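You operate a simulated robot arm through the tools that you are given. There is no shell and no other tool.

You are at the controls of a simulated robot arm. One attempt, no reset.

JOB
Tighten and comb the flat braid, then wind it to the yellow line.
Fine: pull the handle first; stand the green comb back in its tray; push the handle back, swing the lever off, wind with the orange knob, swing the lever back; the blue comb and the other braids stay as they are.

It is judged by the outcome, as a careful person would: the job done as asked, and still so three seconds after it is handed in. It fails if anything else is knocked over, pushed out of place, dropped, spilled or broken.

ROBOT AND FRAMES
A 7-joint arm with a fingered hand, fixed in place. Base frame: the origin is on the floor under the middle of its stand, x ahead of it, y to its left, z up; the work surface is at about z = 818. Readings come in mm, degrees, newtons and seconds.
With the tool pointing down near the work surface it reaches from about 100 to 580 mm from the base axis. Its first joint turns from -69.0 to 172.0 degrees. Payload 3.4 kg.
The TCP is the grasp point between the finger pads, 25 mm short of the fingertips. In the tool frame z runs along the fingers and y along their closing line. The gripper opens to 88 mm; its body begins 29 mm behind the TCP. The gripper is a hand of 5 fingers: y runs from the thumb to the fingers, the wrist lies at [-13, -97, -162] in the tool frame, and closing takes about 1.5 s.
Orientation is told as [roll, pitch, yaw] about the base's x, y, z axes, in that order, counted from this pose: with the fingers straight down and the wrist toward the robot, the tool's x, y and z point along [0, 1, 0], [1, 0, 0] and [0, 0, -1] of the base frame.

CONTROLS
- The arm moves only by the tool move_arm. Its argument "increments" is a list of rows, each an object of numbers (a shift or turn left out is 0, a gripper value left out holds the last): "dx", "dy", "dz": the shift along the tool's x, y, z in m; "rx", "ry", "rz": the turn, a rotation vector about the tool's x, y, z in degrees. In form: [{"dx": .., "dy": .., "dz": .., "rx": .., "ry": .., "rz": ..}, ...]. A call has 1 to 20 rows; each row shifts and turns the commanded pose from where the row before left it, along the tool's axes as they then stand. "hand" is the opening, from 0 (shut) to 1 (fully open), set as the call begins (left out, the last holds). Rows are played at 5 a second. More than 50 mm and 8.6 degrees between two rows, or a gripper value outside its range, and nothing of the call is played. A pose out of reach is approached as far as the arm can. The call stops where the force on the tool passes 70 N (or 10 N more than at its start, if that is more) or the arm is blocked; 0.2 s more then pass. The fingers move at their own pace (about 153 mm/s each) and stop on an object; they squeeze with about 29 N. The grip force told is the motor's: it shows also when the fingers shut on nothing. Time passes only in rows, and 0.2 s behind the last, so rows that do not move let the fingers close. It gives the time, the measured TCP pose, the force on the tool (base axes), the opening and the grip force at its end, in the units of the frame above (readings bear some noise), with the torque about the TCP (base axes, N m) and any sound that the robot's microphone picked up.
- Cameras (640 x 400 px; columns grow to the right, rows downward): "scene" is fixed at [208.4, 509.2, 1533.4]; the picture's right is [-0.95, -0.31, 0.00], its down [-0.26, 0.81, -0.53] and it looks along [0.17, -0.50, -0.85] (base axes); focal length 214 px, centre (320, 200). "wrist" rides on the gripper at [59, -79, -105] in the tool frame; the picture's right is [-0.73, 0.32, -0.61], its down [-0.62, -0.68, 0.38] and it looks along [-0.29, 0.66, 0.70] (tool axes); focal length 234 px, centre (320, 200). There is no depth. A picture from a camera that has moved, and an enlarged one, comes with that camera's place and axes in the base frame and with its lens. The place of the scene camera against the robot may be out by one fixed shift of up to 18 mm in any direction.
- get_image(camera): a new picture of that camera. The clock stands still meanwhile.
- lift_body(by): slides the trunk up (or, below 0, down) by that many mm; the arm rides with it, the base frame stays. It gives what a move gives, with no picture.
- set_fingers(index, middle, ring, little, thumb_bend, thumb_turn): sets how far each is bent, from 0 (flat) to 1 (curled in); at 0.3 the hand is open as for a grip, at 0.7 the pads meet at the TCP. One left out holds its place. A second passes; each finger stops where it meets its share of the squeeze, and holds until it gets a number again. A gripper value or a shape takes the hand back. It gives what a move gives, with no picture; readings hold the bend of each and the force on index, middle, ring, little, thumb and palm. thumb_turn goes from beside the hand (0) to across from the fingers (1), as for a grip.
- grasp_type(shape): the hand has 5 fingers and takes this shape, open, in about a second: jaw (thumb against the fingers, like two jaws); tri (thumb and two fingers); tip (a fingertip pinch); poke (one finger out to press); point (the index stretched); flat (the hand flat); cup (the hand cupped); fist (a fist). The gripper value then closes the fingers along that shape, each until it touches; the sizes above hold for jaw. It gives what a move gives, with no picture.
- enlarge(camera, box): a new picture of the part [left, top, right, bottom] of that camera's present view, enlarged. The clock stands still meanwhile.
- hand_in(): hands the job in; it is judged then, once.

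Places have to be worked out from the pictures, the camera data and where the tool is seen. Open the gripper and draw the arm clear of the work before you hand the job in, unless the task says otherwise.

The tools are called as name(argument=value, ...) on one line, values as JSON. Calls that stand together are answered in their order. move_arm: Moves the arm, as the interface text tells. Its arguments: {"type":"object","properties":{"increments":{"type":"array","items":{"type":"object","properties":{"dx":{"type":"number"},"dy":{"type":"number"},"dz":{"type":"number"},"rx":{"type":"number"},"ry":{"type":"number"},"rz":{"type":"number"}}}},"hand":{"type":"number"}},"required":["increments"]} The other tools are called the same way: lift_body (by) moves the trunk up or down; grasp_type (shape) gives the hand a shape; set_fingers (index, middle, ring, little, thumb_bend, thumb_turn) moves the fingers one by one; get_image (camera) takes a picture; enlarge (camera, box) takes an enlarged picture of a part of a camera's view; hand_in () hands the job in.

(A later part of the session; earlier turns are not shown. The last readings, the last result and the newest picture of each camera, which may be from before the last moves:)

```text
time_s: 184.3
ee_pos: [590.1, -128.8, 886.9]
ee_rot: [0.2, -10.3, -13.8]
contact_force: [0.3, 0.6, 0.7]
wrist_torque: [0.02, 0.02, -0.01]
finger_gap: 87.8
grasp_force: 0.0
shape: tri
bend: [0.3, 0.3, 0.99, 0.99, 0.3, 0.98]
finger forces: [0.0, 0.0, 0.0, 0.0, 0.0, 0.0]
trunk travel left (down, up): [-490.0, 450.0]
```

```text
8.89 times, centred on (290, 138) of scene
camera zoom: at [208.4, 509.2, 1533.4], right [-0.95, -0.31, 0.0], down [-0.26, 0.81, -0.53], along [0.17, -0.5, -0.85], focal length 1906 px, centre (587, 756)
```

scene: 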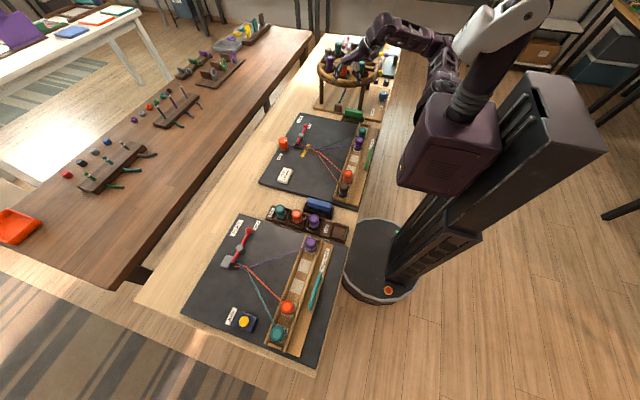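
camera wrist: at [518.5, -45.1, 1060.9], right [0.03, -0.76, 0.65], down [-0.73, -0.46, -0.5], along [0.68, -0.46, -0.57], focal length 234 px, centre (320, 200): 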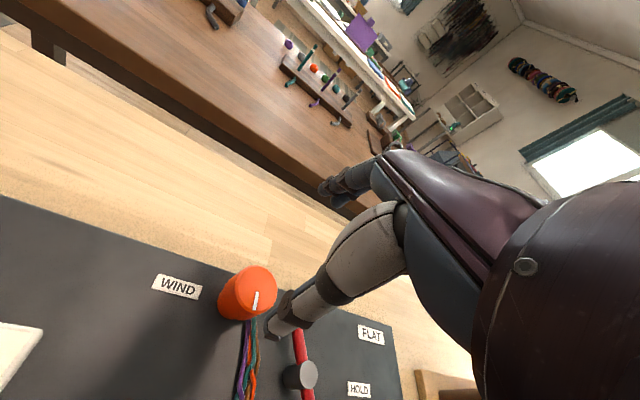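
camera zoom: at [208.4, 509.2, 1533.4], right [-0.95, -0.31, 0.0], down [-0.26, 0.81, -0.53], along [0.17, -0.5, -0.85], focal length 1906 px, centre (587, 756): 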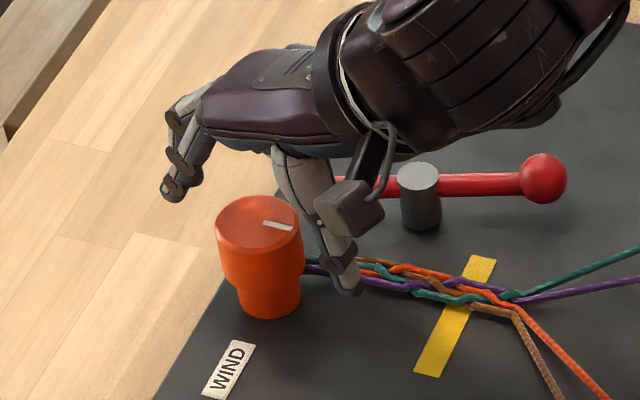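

Thumb and fingers straddle the knob. A small last shift (2.5 mm) and I lower the remaining 17 mm.

move_arm(increments=[{"dx": 0.0025, "dy": -0.0025}, {}])

lift_body(by=-17)

enlarge(camera="wrist", box=[210, 160, 390, 320])

enlarge(camera="scene", box=[260, 115, 320, 160])

```text
time_s: 184.9
ee_pos: [588.9, -125.9, 885.7]
ee_rot: [0.3, -10.3, -13.8]
contact_force: [0.1, 0.3, -0.8]
wrist_torque: [0.01, 0.01, 0.04]
finger_gap: 87.7
grasp_force: 0.0
shape: tri
bend: [0.3, 0.3, 0.99, 0.99, 0.3, 0.98]
finger forces: [0.1, 0.0, 0.0, 0.0, 0.0, 0.0]
trunk travel left (down, up): [-490.0, 450.0]
```

```text
time_s: 185.5
ee_pos: [588.2, -126.1, 868.2]
ee_rot: [0.2, -10.2, -13.8]
contact_force: [-0.7, 0.1, 0.0]
wrist_torque: [-0.02, 0.02, 0.0]
finger_gap: 87.8
grasp_force: 0.1
shape: tri
bend: [0.3, 0.3, 0.99, 0.99, 0.3, 0.98]
finger forces: [0.0, 0.0, 0.1, 0.0, 0.0, 0.0]
trunk travel left (down, up): [-473.0, 467.0]
```

```text
2.50 times, centred on (300, 240) of wrist
camera zoom: at [509.1, -46.7, 958.1], right [0.03, -0.76, 0.65], down [-0.73, -0.46, -0.5], along [0.68, -0.46, -0.57], focal length 585 px, centre (370, 100)
```

zoom: 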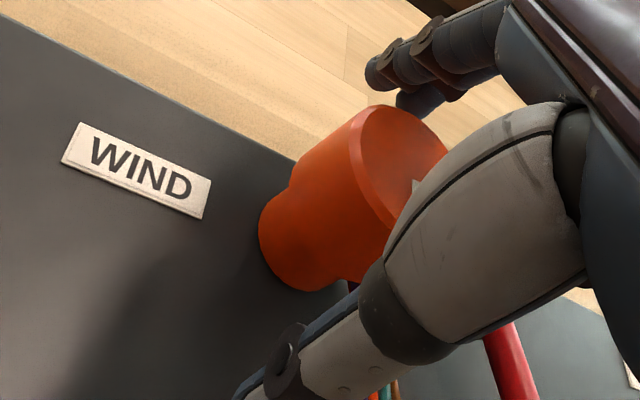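

```text
8.89 times, centred on (290, 138) of scene
camera zoom: at [208.4, 509.2, 1533.4], right [-0.95, -0.31, 0.0], down [-0.26, 0.81, -0.53], along [0.17, -0.5, -0.85], focal length 1906 px, centre (587, 756)
```

zoom: 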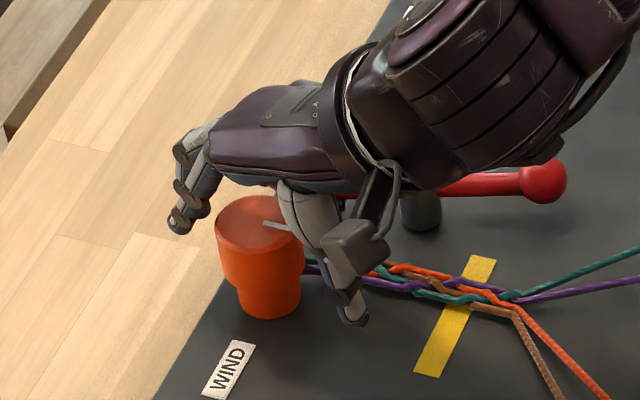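

No contact yet; the knob is between thumb and two fingers. I close the grip on it.

move_arm(hand=0.4, increments=[{}, {}, {}, {}, {}, {}])

enlarge(camera="scene", box=[260, 115, 320, 160])

```text
time_s: 186.9
ee_pos: [589.6, -126.4, 868.8]
ee_rot: [0.2, -10.1, -13.8]
contact_force: [10.0, -2.3, 6.0]
wrist_torque: [-0.07, -0.31, 0.01]
finger_gap: 43.4
grasp_force: 0.0
shape: tri
bend: [0.74, 0.41, 0.99, 0.99, 0.72, 1.0]
finger forces: [3.4, 6.6, 0.1, 0.0, 0.0, 0.1]
trunk travel left (down, up): [-473.0, 467.0]
```

```text
8.89 times, centred on (290, 138) of scene
camera zoom: at [208.4, 509.2, 1533.4], right [-0.95, -0.31, 0.0], down [-0.26, 0.81, -0.53], along [0.17, -0.5, -0.85], focal length 1906 px, centre (587, 756)
```

zoom: 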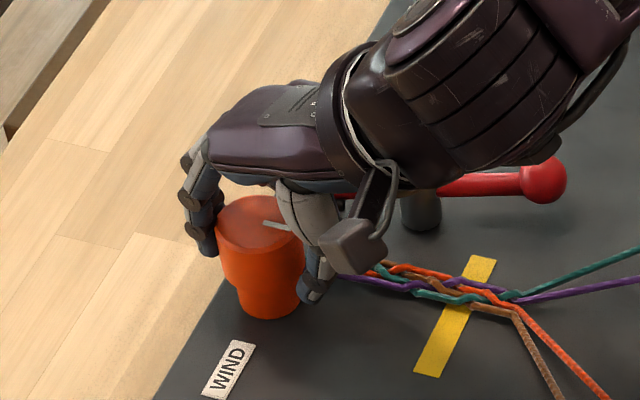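

The fingers touch the far side but the thumb has not reached the knob yet. I close further.

move_arm(hand=0.15, increments=[{}, {}, {}, {}, {}])

enlarge(camera="scene", box=[260, 115, 320, 160])

enlarge(camera="wrist", box=[230, 160, 410, 320])

```text
time_s: 188.1
ee_pos: [589.9, -124.2, 868.1]
ee_rot: [0.2, -10.1, -13.8]
contact_force: [6.1, 0.1, -1.5]
wrist_torque: [0.01, -0.09, 0.03]
finger_gap: 36.1
grasp_force: 28.7
shape: tri
bend: [0.74, 0.4, 1.0, 1.0, 0.77, 1.0]
finger forces: [14.0, 14.3, 0.0, 0.1, 22.9, 0.0]
trunk travel left (down, up): [-473.0, 467.0]
```

```text
8.89 times, centred on (290, 138) of scene
camera zoom: at [208.4, 509.2, 1533.4], right [-0.95, -0.31, 0.0], down [-0.26, 0.81, -0.53], along [0.17, -0.5, -0.85], focal length 1906 px, centre (587, 756)
```

zoom: 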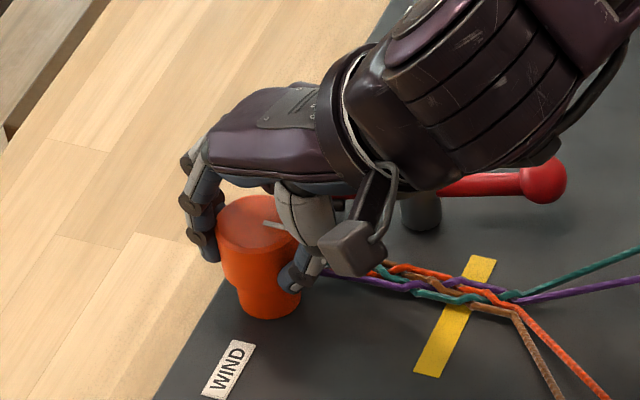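

```text
2.50 times, centred on (320, 240) of wrist
camera zoom: at [510.3, -46.6, 957.1], right [0.03, -0.76, 0.65], down [-0.73, -0.46, -0.5], along [0.68, -0.46, -0.57], focal length 585 px, centre (320, 100)
```

zoom: 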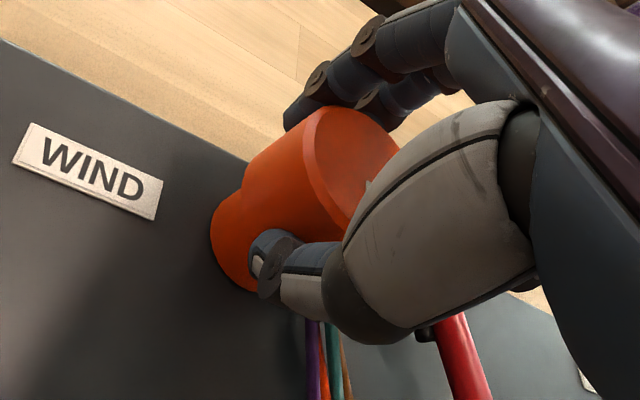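

The knob is gripped (thumb 23 N, index and middle 14 N each). I turn 12 degrees counter-clockwise as a test and look whether the braid moves toward the knob.

move_arm(increments=[{"ry": 0.694, "rz": -3.94}, {"ry": 0.694, "rz": -3.94}, {"ry": 0.694, "rz": -3.94}, {}])

enlarge(camera="scene", box=[260, 115, 320, 160])

```text
time_s: 189.1
ee_pos: [590.1, -128.8, 867.5]
ee_rot: [0.2, -10.2, -2.0]
contact_force: [5.9, -6.6, -0.9]
wrist_torque: [-0.08, -0.01, -0.29]
finger_gap: 35.7
grasp_force: 28.8
shape: tri
bend: [0.74, 0.42, 1.0, 1.0, 0.78, 0.99]
finger forces: [12.5, 12.6, 0.0, 0.0, 21.9, 0.0]
trunk travel left (down, up): [-473.0, 467.0]
```

```text
8.89 times, centred on (290, 138) of scene
camera zoom: at [208.4, 509.2, 1533.4], right [-0.95, -0.31, 0.0], down [-0.26, 0.81, -0.53], along [0.17, -0.5, -0.85], focal length 1906 px, centre (587, 756)
```

zoom: 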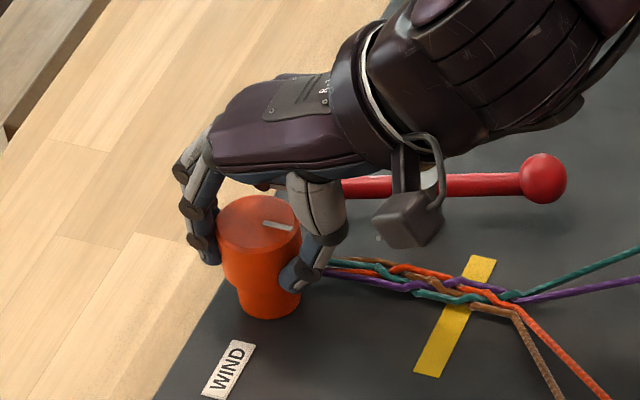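

The white mark did not move, so the hand only slipped or the knob resists in this direction. I try the other way, clockwise.

move_arm(increments=[{"ry": -0.694, "rz": 3.94}, {"ry": -0.694, "rz": 3.94}, {"ry": -0.694, "rz": 3.94}, {"ry": -0.694, "rz": 3.94}, {}])

enlarge(camera="scene", box=[260, 115, 320, 160])

```text
time_s: 190.3
ee_pos: [590.2, -125.8, 868.5]
ee_rot: [0.3, -10.1, -17.8]
contact_force: [8.7, 3.0, -2.2]
wrist_torque: [0.05, -0.11, 0.15]
finger_gap: 35.6
grasp_force: 28.6
shape: tri
bend: [0.74, 0.4, 1.0, 1.0, 0.77, 1.0]
finger forces: [15.7, 16.1, 0.0, 0.0, 23.5, 0.0]
trunk travel left (down, up): [-473.0, 467.0]
```

```text
8.89 times, centred on (290, 138) of scene
camera zoom: at [208.4, 509.2, 1533.4], right [-0.95, -0.31, 0.0], down [-0.26, 0.81, -0.53], along [0.17, -0.5, -0.85], focal length 1906 px, centre (587, 756)
```

zoom: 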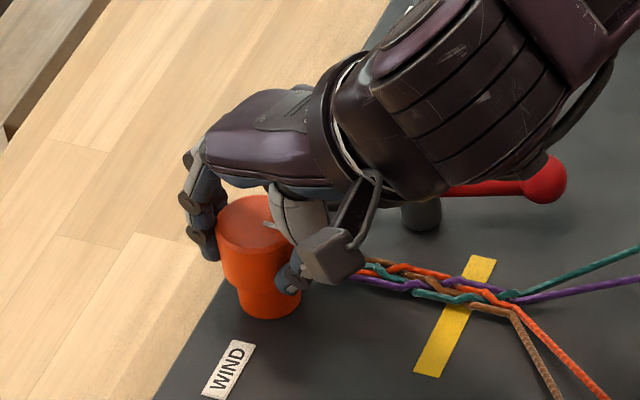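

I enlarge the knob's top to see its mark exactly.

enlarge(camera="scene", box=[274, 128, 302, 150])

enlarge(camera="wrist", box=[260, 180, 380, 290])

```text
16.00 times, centred on (288, 139) of scene
camera zoom: at [208.4, 509.2, 1533.4], right [-0.95, -0.31, 0.0], down [-0.26, 0.81, -0.53], along [0.17, -0.5, -0.85], focal length 3432 px, centre (832, 1176)
```

zoom: 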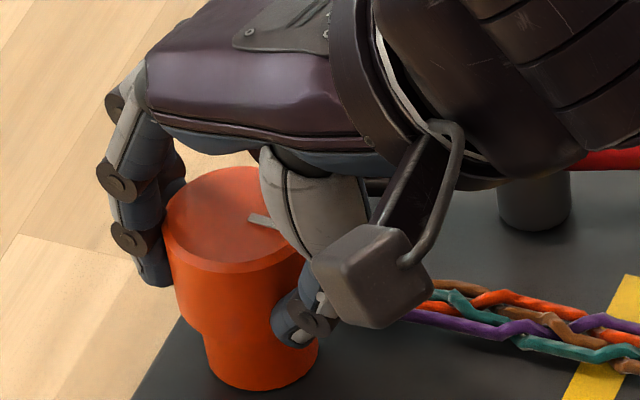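

```text
3.64 times, centred on (320, 235) of wrist
camera zoom: at [516.6, -40.5, 957.2], right [-0.02, -0.76, 0.65], down [-0.76, -0.41, -0.5], along [0.64, -0.51, -0.57], focal length 852 px, centre (320, 73)
```

zoom: 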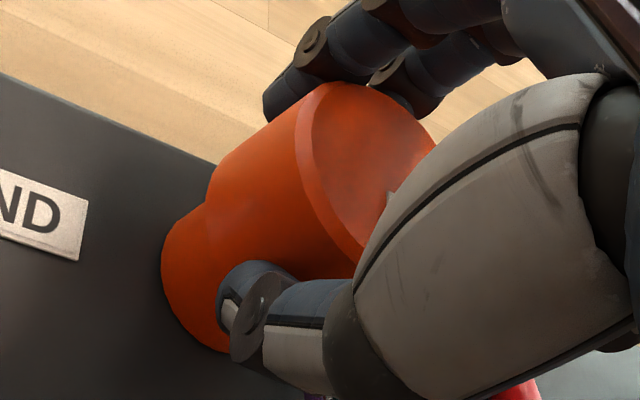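

The readings look elastic: the torque only grew to 0.29 N m in the first try, so the knob simply had not started turning. I turn counter-clockwise further, 28 degrees from here.

move_arm(increments=[{"ry": 0.694, "rz": -3.94}, {"ry": 0.694, "rz": -3.94}, {"ry": 0.694, "rz": -3.94}, {"ry": 0.694, "rz": -3.94}, {"ry": 0.694, "rz": -3.94}, {"ry": 0.694, "rz": -3.94}, {"ry": 0.694, "rz": -3.94}, {}])

enlarge(camera="scene", box=[270, 122, 314, 154])

```text
time_s: 192.1
ee_pos: [589.6, -127.5, 866.9]
ee_rot: [0.1, -10.0, 10.2]
contact_force: [3.7, -5.8, -2.8]
wrist_torque: [-0.08, -0.01, -0.33]
finger_gap: 32.7
grasp_force: 29.1
shape: tri
bend: [0.74, 0.43, 1.0, 1.0, 0.78, 0.98]
finger forces: [9.9, 13.4, 0.0, 0.1, 20.7, 0.0]
trunk travel left (down, up): [-473.0, 467.0]
```

```text
12.50 times, centred on (292, 138) of scene
camera zoom: at [208.4, 509.2, 1533.4], right [-0.95, -0.31, 0.0], down [-0.26, 0.81, -0.53], along [0.17, -0.5, -0.85], focal length 2681 px, centre (670, 975)
```

zoom: 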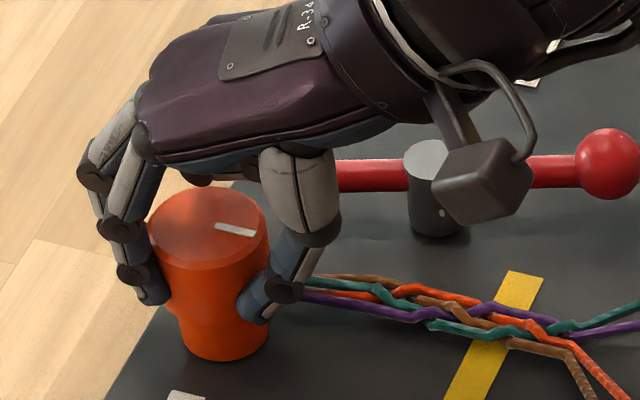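

The mark turned only a few degrees at 0.33 N m. I turn 16 degrees more to see whether it follows or slips.

move_arm(increments=[{"ry": 0.694, "rz": -3.94}, {"ry": 0.694, "rz": -3.94}, {"ry": 0.694, "rz": -3.94}, {"ry": 0.694, "rz": -3.94}, {}])

enlarge(camera="scene", box=[270, 122, 314, 154])

```text
time_s: 193.3
ee_pos: [588.2, -125.2, 868.8]
ee_rot: [0.0, -10.2, 26.3]
contact_force: [-1.2, 1.3, -9.7]
wrist_torque: [-0.01, 0.11, -0.1]
finger_gap: 29.4
grasp_force: 29.0
shape: tri
bend: [0.75, 0.45, 1.0, 1.0, 0.79, 0.98]
finger forces: [7.3, 9.8, 0.0, 0.0, 16.9, 0.0]
trunk travel left (down, up): [-473.0, 467.0]
```

```text
12.50 times, centred on (292, 138) of scene
camera zoom: at [208.4, 509.2, 1533.4], right [-0.95, -0.31, 0.0], down [-0.26, 0.81, -0.53], along [0.17, -0.5, -0.85], focal length 2681 px, centre (670, 975)
```

zoom: 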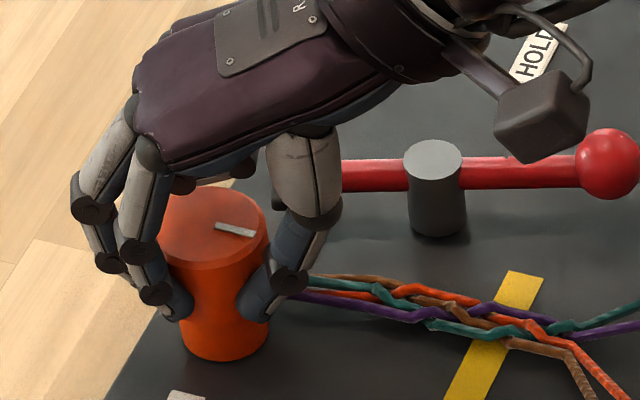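

The grip slips under the knob's wider upper part, as the fingers sit too low and tilted. I open, rise, set the hand upright at yaw 0, and take a better grip higher on the knob.

move_arm(hand=1.0, increments=[{}, {}, {}, {}])

lift_body(by=50)

move_arm(increments=[{"ry": -1.215, "rz": 6.895}, {"ry": -1.215, "rz": 6.895}, {"ry": -1.215, "rz": 6.895}, {"ry": -0.955, "rz": 5.42}, {"rx": 5}, {"rx": 5.1}, {}])

get_image(camera="wrist")

enlarge(camera="scene", box=[270, 115, 330, 160])

```text
time_s: 194.3
ee_pos: [589.6, -126.5, 869.3]
ee_rot: [0.0, -10.4, 26.2]
contact_force: [0.1, 0.7, -0.2]
wrist_torque: [0.0, 0.01, -0.03]
finger_gap: 87.7
grasp_force: 0.0
shape: tri
bend: [0.3, 0.3, 0.99, 0.99, 0.3, 0.98]
finger forces: [0.1, 0.0, 0.0, 0.0, 0.1, 0.0]
trunk travel left (down, up): [-473.0, 467.0]
```

```text
time_s: 195.2
ee_pos: [587.7, -126.3, 919.0]
ee_rot: [0.1, -10.3, 26.2]
contact_force: [-0.1, 0.7, 0.0]
wrist_torque: [0.02, -0.02, 0.0]
finger_gap: 87.4
grasp_force: 0.1
shape: tri
bend: [0.3, 0.3, 0.99, 0.99, 0.3, 0.98]
finger forces: [0.0, 0.0, 0.1, 0.0, 0.0, 0.1]
trunk travel left (down, up): [-523.0, 417.0]
```

```text
time_s: 196.8
ee_pos: [588.0, -126.8, 919.0]
ee_rot: [0.1, -0.1, -0.3]
contact_force: [-0.3, 0.2, -0.3]
wrist_torque: [-0.01, 0.0, 0.0]
finger_gap: 87.5
grasp_force: 0.0
shape: tri
bend: [0.3, 0.3, 0.99, 0.99, 0.3, 0.98]
finger forces: [0.1, 0.0, 0.1, 0.0, 0.0, 0.0]
trunk travel left (down, up): [-523.0, 417.0]
```

```text
taken
camera wrist: at [510.0, -67.7, 1023.7], right [0.32, -0.73, 0.61], down [-0.68, -0.62, -0.39], along [0.66, -0.29, -0.7], focal length 234 px, centre (320, 200)
```

wrist: 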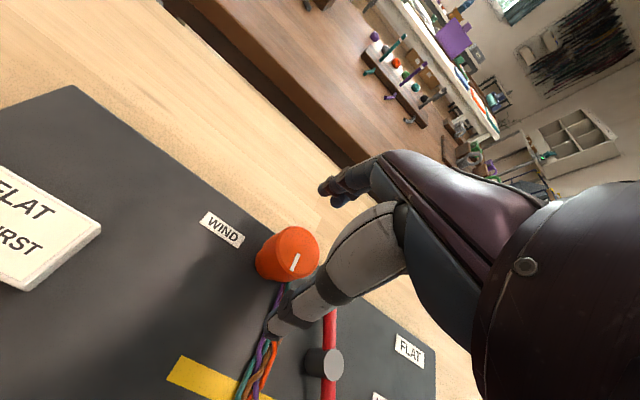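

```text
8.89 times, centred on (300, 138) of scene
camera zoom: at [208.4, 509.2, 1533.4], right [-0.95, -0.31, 0.0], down [-0.26, 0.81, -0.53], along [0.17, -0.5, -0.85], focal length 1906 px, centre (498, 756)
```

zoom: 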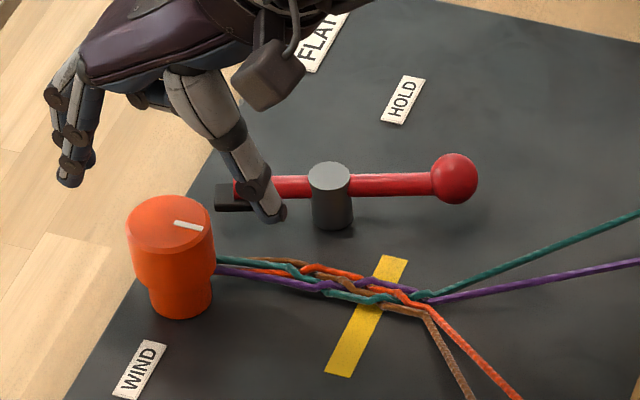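

I enlarge to find the knob's top centre relative to the tool axis (which at knob height should appear at about (292,252)).

enlarge(camera="wrist", box=[240, 210, 340, 300])

enlarge(camera="scene", box=[274, 125, 304, 150])

```text
4.44 times, centred on (290, 255) of wrist
camera zoom: at [510.0, -67.7, 1023.7], right [0.32, -0.73, 0.61], down [-0.68, -0.62, -0.39], along [0.66, -0.29, -0.7], focal length 1041 px, centre (453, -44)
```

zoom: 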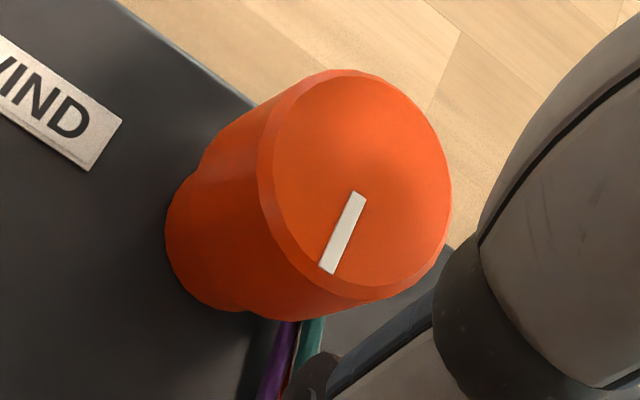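

```text
16.00 times, centred on (289, 138) of scene
camera zoom: at [208.4, 509.2, 1533.4], right [-0.95, -0.31, 0.0], down [-0.26, 0.81, -0.53], along [0.17, -0.5, -0.85], focal length 3432 px, centre (816, 1200)
```

zoom: 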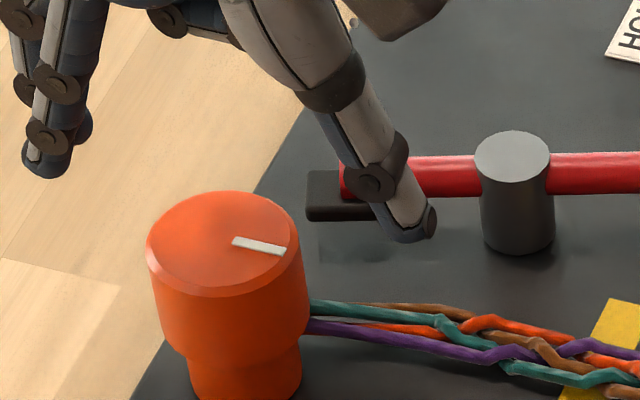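

The knob's centre is about (593.5,-130.5), and the mark has turned perhaps 3 degrees. I shift 5.5 mm outward and lower upright around the knob.

move_arm(increments=[{"dy": 0.0055}, {}])

lift_body(by=-50)

move_arm(hand=0.15, increments=[{}, {}, {}, {}, {}, {}, {}])

enlarge(camera="scene", box=[270, 122, 314, 154])

enlarge(camera="wrist", box=[240, 170, 400, 310])

```text
time_s: 197.4
ee_pos: [593.3, -126.5, 920.2]
ee_rot: [0.1, -0.1, -0.4]
contact_force: [-0.5, 0.6, 0.9]
wrist_torque: [-0.01, 0.02, -0.03]
finger_gap: 87.5
grasp_force: 0.0
shape: tri
bend: [0.3, 0.3, 0.99, 0.99, 0.3, 0.98]
finger forces: [0.0, 0.0, 0.0, 0.0, 0.1, 0.1]
trunk travel left (down, up): [-523.0, 417.0]
```

```text
time_s: 198.4
ee_pos: [593.2, -125.9, 869.9]
ee_rot: [0.1, -0.1, -0.3]
contact_force: [0.3, 0.1, 0.4]
wrist_torque: [0.03, 0.0, -0.03]
finger_gap: 87.9
grasp_force: 0.0
shape: tri
bend: [0.3, 0.3, 0.99, 0.99, 0.3, 0.98]
finger forces: [0.0, 0.1, 0.0, 0.0, 0.0, 0.0]
trunk travel left (down, up): [-473.0, 467.0]
```

```text
time_s: 200.0
ee_pos: [595.4, -125.8, 869.9]
ee_rot: [0.0, -0.1, -0.3]
contact_force: [5.6, 4.5, 1.1]
wrist_torque: [0.07, -0.2, 0.11]
finger_gap: 29.0
grasp_force: 29.4
shape: tri
bend: [0.74, 0.45, 1.0, 1.0, 0.75, 1.0]
finger forces: [12.2, 16.9, 0.0, 0.0, 22.6, 0.0]
trunk travel left (down, up): [-473.0, 467.0]
```

```text
12.50 times, centred on (292, 138) of scene
camera zoom: at [208.4, 509.2, 1533.4], right [-0.95, -0.31, 0.0], down [-0.26, 0.81, -0.53], along [0.17, -0.5, -0.85], focal length 2681 px, centre (670, 975)
```

zoom: 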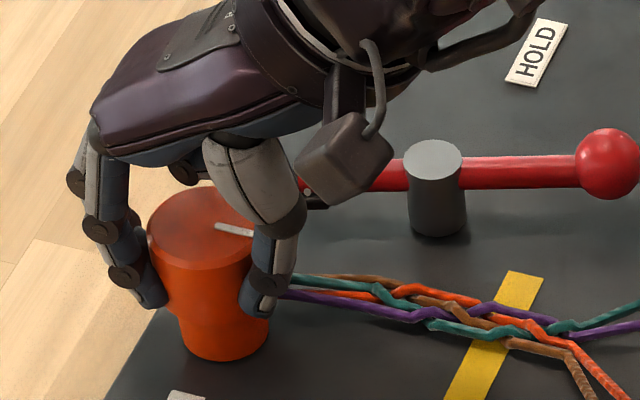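

```text
2.86 times, centred on (320, 240) of wrist
camera zoom: at [516.4, -66.8, 973.1], right [0.32, -0.73, 0.61], down [-0.68, -0.62, -0.39], along [0.66, -0.29, -0.7], focal length 669 px, centre (320, 86)
```

zoom: 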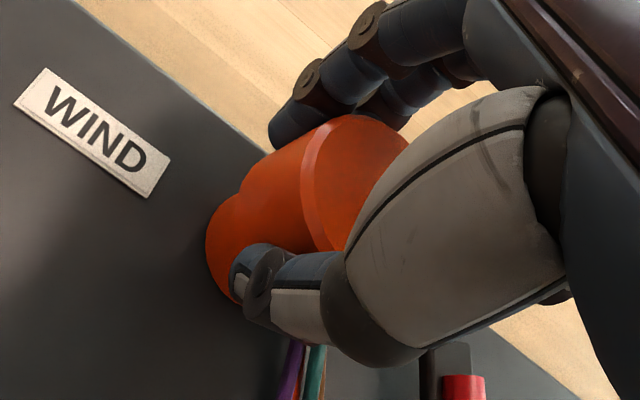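

Upright grip with 29 N. I turn counter-clockwise 20 degrees and compare torque and mark.

move_arm(increments=[{"rz": -4}, {"rz": -4}, {"rz": -4}, {"rz": -4}, {"rz": -4}, {}])

enlarge(camera="scene", box=[270, 122, 314, 154])

```text
time_s: 201.4
ee_pos: [592.8, -124.7, 867.6]
ee_rot: [0.1, 0.0, 19.9]
contact_force: [1.7, -0.1, -2.3]
wrist_torque: [0.0, -0.03, -0.04]
finger_gap: 27.4
grasp_force: 28.9
shape: tri
bend: [0.74, 0.47, 1.0, 1.0, 0.77, 0.98]
finger forces: [9.0, 12.5, 0.0, 0.0, 19.6, 0.0]
trunk travel left (down, up): [-473.0, 467.0]
```

```text
12.50 times, centred on (292, 138) of scene
camera zoom: at [208.4, 509.2, 1533.4], right [-0.95, -0.31, 0.0], down [-0.26, 0.81, -0.53], along [0.17, -0.5, -0.85], focal length 2681 px, centre (670, 975)
```

zoom: 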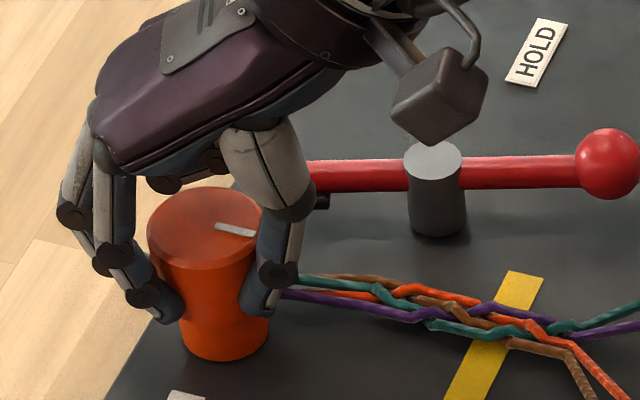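

The mark stays and the torque is nil, so the hand slips in this direction. I now turn clockwise with this grip and watch the mark.

move_arm(increments=[{"rz": 4}, {"rz": 4}, {"rz": 4}, {"rz": 4}, {"rz": 4}, {}])

enlarge(camera="scene", box=[270, 122, 314, 154])

```text
time_s: 202.8
ee_pos: [595.6, -124.9, 869.7]
ee_rot: [0.0, -0.1, -0.2]
contact_force: [7.9, 10.7, -2.8]
wrist_torque: [0.15, -0.21, 0.12]
finger_gap: 27.7
grasp_force: 28.8
shape: tri
bend: [0.74, 0.46, 1.0, 1.0, 0.77, 0.99]
finger forces: [14.4, 16.4, 0.0, 0.0, 20.4, 0.0]
trunk travel left (down, up): [-473.0, 467.0]
```

```text
12.50 times, centred on (292, 138) of scene
camera zoom: at [208.4, 509.2, 1533.4], right [-0.95, -0.31, 0.0], down [-0.26, 0.81, -0.53], along [0.17, -0.5, -0.85], focal length 2681 px, centre (670, 975)
```

zoom: 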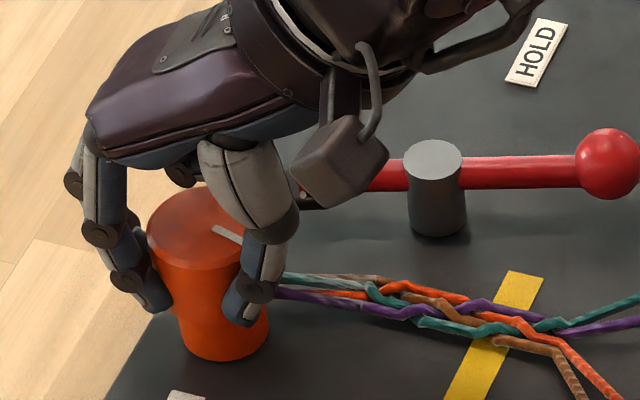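

Clockwise it is: the knob turned about 20 degrees and the braid moved some 7 mm toward the yellow line. I turn the last 8 degrees available here.

move_arm(increments=[{"rz": 4}, {"rz": 3.5}, {}])

enlarge(camera="scene", box=[270, 122, 314, 154])

```text
time_s: 203.6
ee_pos: [596.6, -124.3, 867.9]
ee_rot: [0.0, -0.1, -7.9]
contact_force: [11.4, 12.9, -1.3]
wrist_torque: [0.2, -0.31, 0.22]
finger_gap: 28.0
grasp_force: 28.8
shape: tri
bend: [0.74, 0.45, 1.0, 1.0, 0.77, 0.99]
finger forces: [16.2, 17.4, 0.0, 0.0, 20.2, 0.0]
trunk travel left (down, up): [-473.0, 467.0]
```

```text
12.50 times, centred on (292, 138) of scene
camera zoom: at [208.4, 509.2, 1533.4], right [-0.95, -0.31, 0.0], down [-0.26, 0.81, -0.53], along [0.17, -0.5, -0.85], focal length 2681 px, centre (670, 975)
```

zoom: 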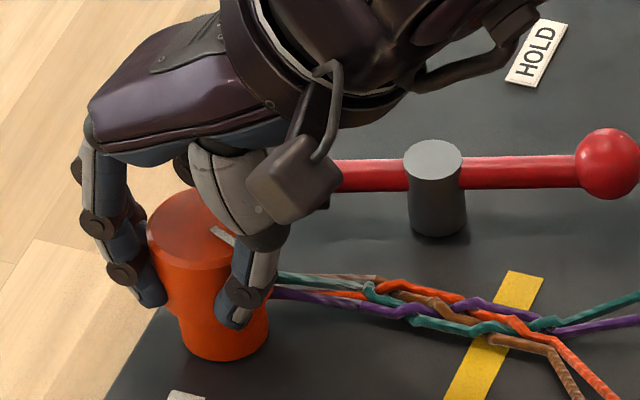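

Winding goes on; about 19 mm remain, some 55 degrees. I open, turn the hand back to yaw +20, and grip again.

move_arm(hand=1.0, increments=[{}, {}, {}, {}, {"dx": -0.001, "dy": -0.002}, {"rz": -5.6}, {"rz": -5.6}, {"rz": -5.6}, {"rz": -5.6}, {"rz": -5.5}, {}])

enlarge(camera="scene", box=[270, 122, 314, 154])

enlarge(camera="wrist", box=[240, 170, 400, 310])

```text
time_s: 206.0
ee_pos: [592.6, -126.5, 869.5]
ee_rot: [0.0, -0.2, 20.2]
contact_force: [-0.3, -0.5, -0.6]
wrist_torque: [-0.04, -0.01, 0.02]
finger_gap: 87.6
grasp_force: 0.1
shape: tri
bend: [0.3, 0.3, 0.99, 0.99, 0.3, 0.98]
finger forces: [0.0, 0.0, 0.1, 0.0, 0.0, 0.0]
trunk travel left (down, up): [-473.0, 467.0]
```

```text
12.50 times, centred on (292, 138) of scene
camera zoom: at [208.4, 509.2, 1533.4], right [-0.95, -0.31, 0.0], down [-0.26, 0.81, -0.53], along [0.17, -0.5, -0.85], focal length 2681 px, centre (670, 975)
```

zoom: 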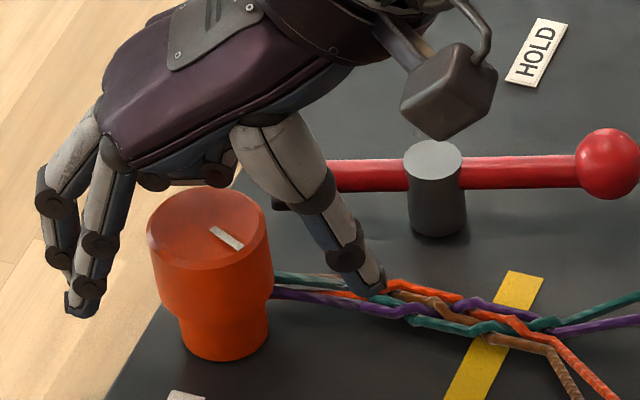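

```text
2.86 times, centred on (320, 240) of wrist
camera zoom: at [497.9, -99.6, 973.5], right [0.55, -0.57, 0.61], down [-0.42, -0.82, -0.39], along [0.72, -0.04, -0.69], focal length 669 px, centre (320, 86)
```

zoom: 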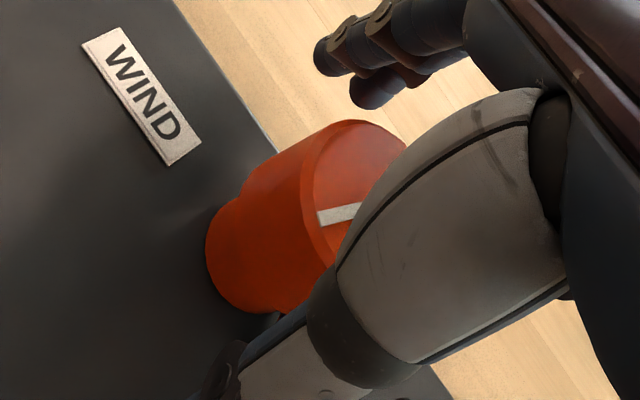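

The knob holds its place. I close again and turn clockwise 28 degrees.

move_arm(hand=0.15, increments=[{}, {}, {}, {}, {}, {}, {}])

move_arm(increments=[{"rz": 4}, {"rz": 4}, {"rz": 4}, {"rz": 4}, {"rz": 4}, {}])

enlarge(camera="scene", box=[270, 122, 314, 154])

```text
time_s: 207.6
ee_pos: [593.1, -125.4, 868.7]
ee_rot: [0.0, -0.2, 20.2]
contact_force: [1.4, 8.9, -1.8]
wrist_torque: [0.17, -0.08, 0.1]
finger_gap: 25.8
grasp_force: 28.9
shape: tri
bend: [0.74, 0.47, 1.0, 1.0, 0.76, 1.0]
finger forces: [11.3, 16.3, 0.0, 0.2, 19.8, 0.1]
trunk travel left (down, up): [-473.0, 467.0]
```

```text
time_s: 209.0
ee_pos: [593.9, -123.1, 869.0]
ee_rot: [0.1, -0.1, 0.2]
contact_force: [11.7, 14.8, 0.7]
wrist_torque: [0.27, -0.36, 0.21]
finger_gap: 26.2
grasp_force: 28.8
shape: tri
bend: [0.74, 0.45, 1.0, 1.0, 0.77, 1.0]
finger forces: [15.7, 19.8, 0.0, 0.1, 19.3, 0.0]
trunk travel left (down, up): [-473.0, 467.0]
```

```text
12.50 times, centred on (292, 138) of scene
camera zoom: at [208.4, 509.2, 1533.4], right [-0.95, -0.31, 0.0], down [-0.26, 0.81, -0.53], along [0.17, -0.5, -0.85], focal length 2681 px, centre (670, 975)
```

zoom: 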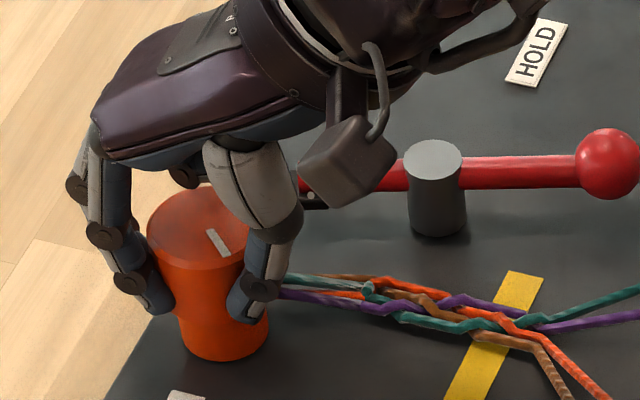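

The braid's end is now at the yellow line's edge, about 10 mm from its middle. I turn the 8 degrees left here, then regrip.

move_arm(increments=[{"rz": 4}, {"rz": 4}, {}])

move_arm(hand=1.0, increments=[{}, {}, {}, {}, {"dx": -0.002, "dy": -0.002}, {"rz": -5.6}, {"rz": -5.6}, {"rz": -5.6}, {"rz": -5.6}, {"rz": -5.5}, {}])

enlarge(camera="scene", box=[285, 130, 325, 158])

get_image(camera="wrist")

```text
time_s: 209.8
ee_pos: [594.2, -123.8, 869.3]
ee_rot: [0.1, -0.2, -7.8]
contact_force: [15.9, 17.4, 3.4]
wrist_torque: [0.25, -0.48, 0.3]
finger_gap: 27.0
grasp_force: 28.9
shape: tri
bend: [0.74, 0.44, 1.0, 1.0, 0.77, 0.99]
finger forces: [17.6, 20.7, 0.1, 0.1, 19.2, 0.1]
trunk travel left (down, up): [-473.0, 467.0]
```

```text
time_s: 212.2
ee_pos: [589.3, -129.0, 868.9]
ee_rot: [0.1, -0.2, 20.1]
contact_force: [0.9, -0.2, -0.4]
wrist_torque: [-0.03, 0.02, 0.0]
finger_gap: 87.8
grasp_force: 0.1
shape: tri
bend: [0.3, 0.3, 0.99, 0.99, 0.3, 0.98]
finger forces: [0.0, 0.1, 0.1, 0.0, 0.0, 0.0]
trunk travel left (down, up): [-473.0, 467.0]
```

```text
14.29 times, centred on (305, 144) of scene
camera zoom: at [208.4, 509.2, 1533.4], right [-0.95, -0.31, 0.0], down [-0.26, 0.81, -0.53], along [0.17, -0.5, -0.85], focal length 3064 px, centre (534, 1000)
```

zoom: 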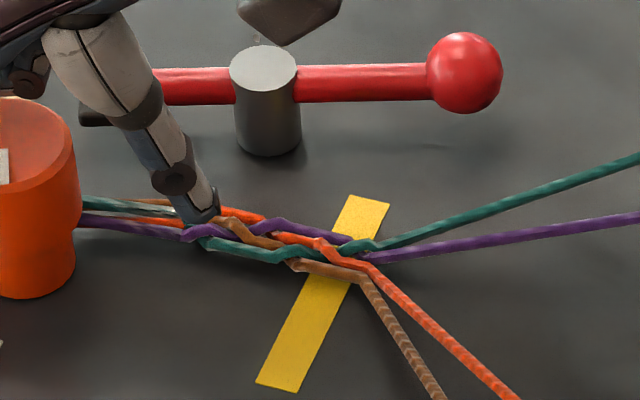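

```text
taken
camera wrist: at [495.3, -101.2, 973.3], right [0.55, -0.57, 0.61], down [-0.42, -0.82, -0.39], along [0.72, -0.05, -0.69], focal length 234 px, centre (320, 200)
```

wrist: 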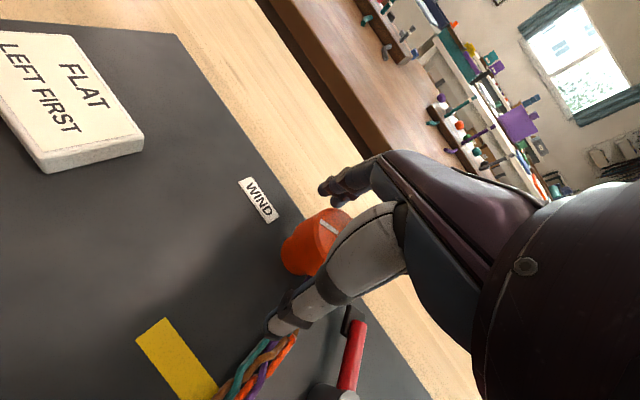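

The end of the braid is now at the near edge of the yellow line; roughly 9–11 mm to its middle. I recentre, grip again and turn 24 degrees more.

move_arm(increments=[{"dx": 0.0012, "dy": 0.004}, {}])

move_arm(hand=0.15, increments=[{}, {}, {}, {}, {}, {}, {}])

move_arm(increments=[{"rz": 4}, {"rz": 4}, {"rz": 4}, {"rz": 4}, {"rz": 4}, {}])

enlarge(camera="scene", box=[285, 130, 325, 158])

```text
time_s: 212.8
ee_pos: [592.1, -125.6, 868.7]
ee_rot: [0.1, -0.2, 19.9]
contact_force: [0.6, 0.3, 0.1]
wrist_torque: [0.0, 0.01, 0.01]
finger_gap: 87.7
grasp_force: 0.0
shape: tri
bend: [0.3, 0.3, 0.99, 0.99, 0.3, 0.98]
finger forces: [0.0, 0.0, 0.0, 0.0, 0.0, 0.1]
trunk travel left (down, up): [-473.0, 467.0]
```

```text
time_s: 214.4
ee_pos: [594.2, -125.1, 869.6]
ee_rot: [0.1, -0.1, 19.9]
contact_force: [-0.1, 6.0, -2.5]
wrist_torque: [0.14, -0.06, 0.04]
finger_gap: 28.0
grasp_force: 28.9
shape: tri
bend: [0.74, 0.47, 1.0, 1.0, 0.75, 1.0]
finger forces: [11.1, 14.0, 0.0, 0.0, 21.5, 0.0]
trunk travel left (down, up): [-473.0, 467.0]
```

```text
time_s: 215.8
ee_pos: [594.3, -123.9, 870.0]
ee_rot: [0.0, -0.2, 0.2]
contact_force: [10.2, 12.5, 1.2]
wrist_torque: [0.27, -0.33, 0.19]
finger_gap: 28.3
grasp_force: 29.1
shape: tri
bend: [0.74, 0.45, 1.0, 1.0, 0.76, 1.0]
finger forces: [13.5, 18.7, 0.0, 0.1, 20.3, 0.0]
trunk travel left (down, up): [-473.0, 467.0]
```

```text
14.29 times, centred on (305, 144) of scene
camera zoom: at [208.4, 509.2, 1533.4], right [-0.95, -0.31, 0.0], down [-0.26, 0.81, -0.53], along [0.17, -0.5, -0.85], focal length 3064 px, centre (534, 1000)
```

zoom: 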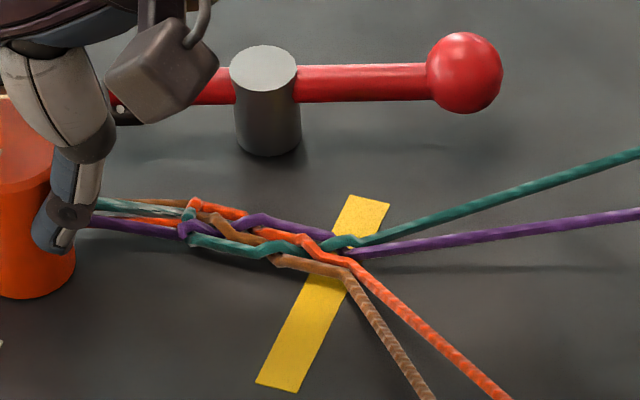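

The end of the braid is now over the yellow line. I release, rise and look from above for the last millimetres.

move_arm(hand=1.0, increments=[{}, {}, {}, {}, {"dx": -0.001, "dy": -0.002}])

lift_body(by=55)

move_arm(increments=[{"dx": -0.02, "dy": -0.035}, {"dx": -0.02, "dy": -0.035}, {"dx": -0.02, "dy": -0.035}, {"dx": -0.01, "dy": -0.035}, {}])

get_image(camera="wrist")

enlarge(camera="scene", box=[285, 130, 325, 158])

```text
time_s: 217.0
ee_pos: [591.1, -127.6, 868.9]
ee_rot: [0.1, -0.2, -0.1]
contact_force: [-0.6, -0.1, -0.5]
wrist_torque: [-0.02, -0.01, -0.02]
finger_gap: 87.7
grasp_force: 0.1
shape: tri
bend: [0.3, 0.3, 0.99, 0.99, 0.3, 0.98]
finger forces: [0.0, 0.1, 0.0, 0.0, 0.0, 0.0]
trunk travel left (down, up): [-473.0, 467.0]
```

```text
time_s: 217.9
ee_pos: [591.6, -127.4, 924.8]
ee_rot: [0.1, -0.1, 0.0]
contact_force: [-0.9, 0.0, 0.3]
wrist_torque: [0.0, 0.02, -0.02]
finger_gap: 87.9
grasp_force: 0.2
shape: tri
bend: [0.3, 0.3, 0.99, 0.99, 0.3, 0.98]
finger forces: [0.1, 0.0, 0.1, 0.0, 0.1, 0.1]
trunk travel left (down, up): [-528.0, 412.0]
```

```text
time_s: 219.1
ee_pos: [450.8, -196.5, 922.5]
ee_rot: [0.1, -0.1, 0.0]
contact_force: [0.0, -0.4, 0.3]
wrist_torque: [-0.03, 0.0, 0.0]
finger_gap: 87.7
grasp_force: 0.0
shape: tri
bend: [0.3, 0.3, 0.99, 0.99, 0.3, 0.98]
finger forces: [0.0, 0.0, 0.1, 0.0, 0.0, 0.0]
trunk travel left (down, up): [-528.0, 412.0]
```

```text
taken
camera wrist: at [372.6, -138.6, 1027.3], right [0.32, -0.73, 0.61], down [-0.68, -0.62, -0.39], along [0.66, -0.29, -0.7], focal length 234 px, centre (320, 200)
```

wrist: 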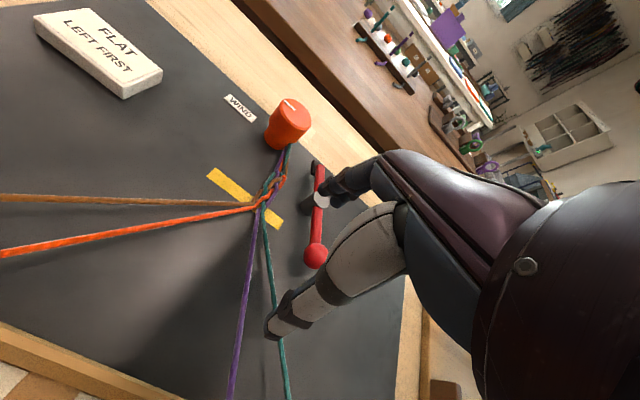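

```text
14.29 times, centred on (305, 144) of scene
camera zoom: at [208.4, 509.2, 1533.4], right [-0.95, -0.31, 0.0], down [-0.26, 0.81, -0.53], along [0.17, -0.5, -0.85], focal length 3064 px, centre (534, 1000)
```

zoom: 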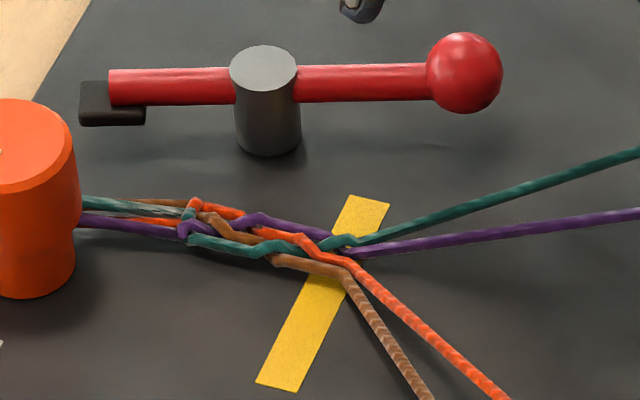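

enlarge(camera="wrist", box=[200, 150, 310, 240])

enlarge(camera="scene", box=[296, 138, 316, 152])

```text
4.44 times, centred on (255, 195) of wrist
camera zoom: at [372.6, -138.6, 1027.3], right [0.32, -0.73, 0.61], down [-0.68, -0.62, -0.39], along [0.66, -0.29, -0.7], focal length 1041 px, centre (609, 222)
```

zoom: 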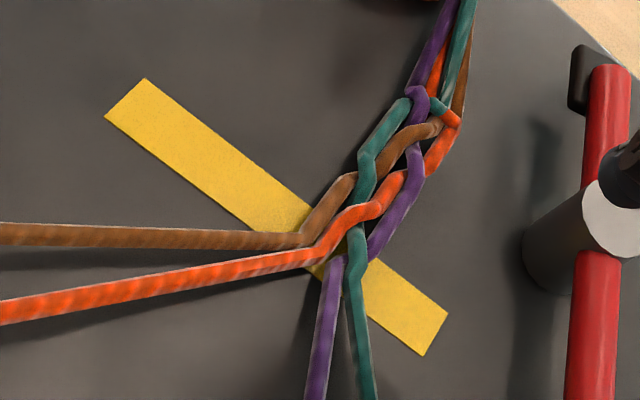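

```text
16.00 times, centred on (306, 145) of scene
camera zoom: at [208.4, 509.2, 1533.4], right [-0.95, -0.31, 0.0], down [-0.26, 0.81, -0.53], along [0.17, -0.5, -0.85], focal length 3432 px, centre (544, 1080)
```

zoom: 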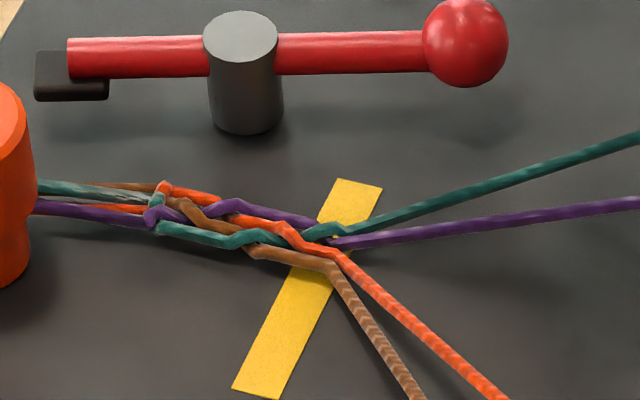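

The last bends of the strands lie parallel to the line but, allowing for their height over the board, still about 5 mm short of its middle. I go back to the knob for one more small turn.

move_arm(increments=[{"dx": 0.0177, "dy": 0.0353}, {"dx": 0.0177, "dy": 0.0353}, {"dx": 0.0177, "dy": 0.0353}, {"dx": 0.0177, "dy": 0.0353}, {"rz": -5}, {"rz": -5}, {}])

lift_body(by=-54)

enlarge(camera="wrist", box=[240, 170, 400, 310])

```text
time_s: 220.7
ee_pos: [592.8, -127.0, 923.8]
ee_rot: [0.1, -0.1, 10.0]
contact_force: [0.3, -0.9, 0.1]
wrist_torque: [-0.04, -0.02, 0.02]
finger_gap: 87.6
grasp_force: 0.1
shape: tri
bend: [0.3, 0.3, 0.99, 0.99, 0.3, 0.98]
finger forces: [0.0, 0.0, 0.0, 0.1, 0.0, 0.1]
trunk travel left (down, up): [-528.0, 412.0]
```

```text
time_s: 221.7
ee_pos: [591.7, -127.5, 869.7]
ee_rot: [0.0, -0.1, 10.0]
contact_force: [-1.2, 0.1, -0.1]
wrist_torque: [0.01, 0.0, 0.01]
finger_gap: 87.7
grasp_force: 0.0
shape: tri
bend: [0.3, 0.3, 0.99, 0.99, 0.3, 0.98]
finger forces: [0.0, 0.0, 0.1, 0.1, 0.0, 0.1]
trunk travel left (down, up): [-474.0, 466.0]
```

```text
2.86 times, centred on (320, 240) of wrist
camera zoom: at [504.0, -83.1, 974.3], right [0.44, -0.66, 0.61], down [-0.56, -0.73, -0.39], along [0.7, -0.17, -0.69], focal length 669 px, centre (320, 86)
```

zoom: 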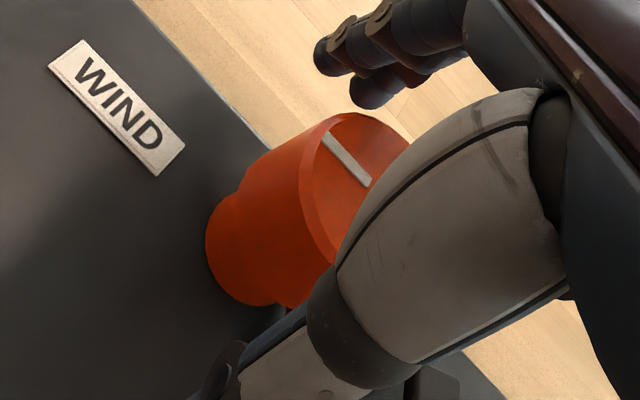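

The hand is around the knob again. I grip and turn 16 degrees clockwise.

move_arm(hand=0.15, increments=[{}, {}, {}, {}, {}, {}, {}])

move_arm(increments=[{"rz": 4}, {"rz": 4}, {"rz": 4}, {"rz": 4}, {}])

enlarge(camera="scene", box=[296, 138, 316, 152])

```text
time_s: 223.3
ee_pos: [592.1, -125.9, 870.6]
ee_rot: [0.0, -0.1, 10.1]
contact_force: [5.2, 7.3, 1.0]
wrist_torque: [0.14, -0.2, 0.14]
finger_gap: 28.2
grasp_force: 29.4
shape: tri
bend: [0.74, 0.45, 1.0, 1.0, 0.75, 1.0]
finger forces: [11.7, 17.2, 0.0, 0.1, 23.2, 0.0]
trunk travel left (down, up): [-474.0, 466.0]
```

```text
time_s: 224.5
ee_pos: [594.0, -123.6, 869.0]
ee_rot: [0.0, 0.0, -6.0]
contact_force: [12.8, 12.7, 2.0]
wrist_torque: [0.23, -0.37, 0.24]
finger_gap: 28.7
grasp_force: 28.6
shape: tri
bend: [0.74, 0.44, 1.0, 1.0, 0.76, 1.0]
finger forces: [16.2, 19.4, 0.0, 0.1, 22.2, 0.0]
trunk travel left (down, up): [-474.0, 466.0]
```

```text
16.00 times, centred on (306, 145) of scene
camera zoom: at [208.4, 509.2, 1533.4], right [-0.95, -0.31, 0.0], down [-0.26, 0.81, -0.53], along [0.17, -0.5, -0.85], focal length 3432 px, centre (544, 1080)
```

zoom: 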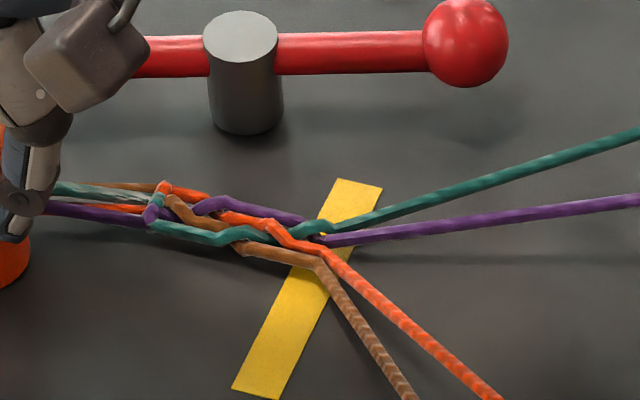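

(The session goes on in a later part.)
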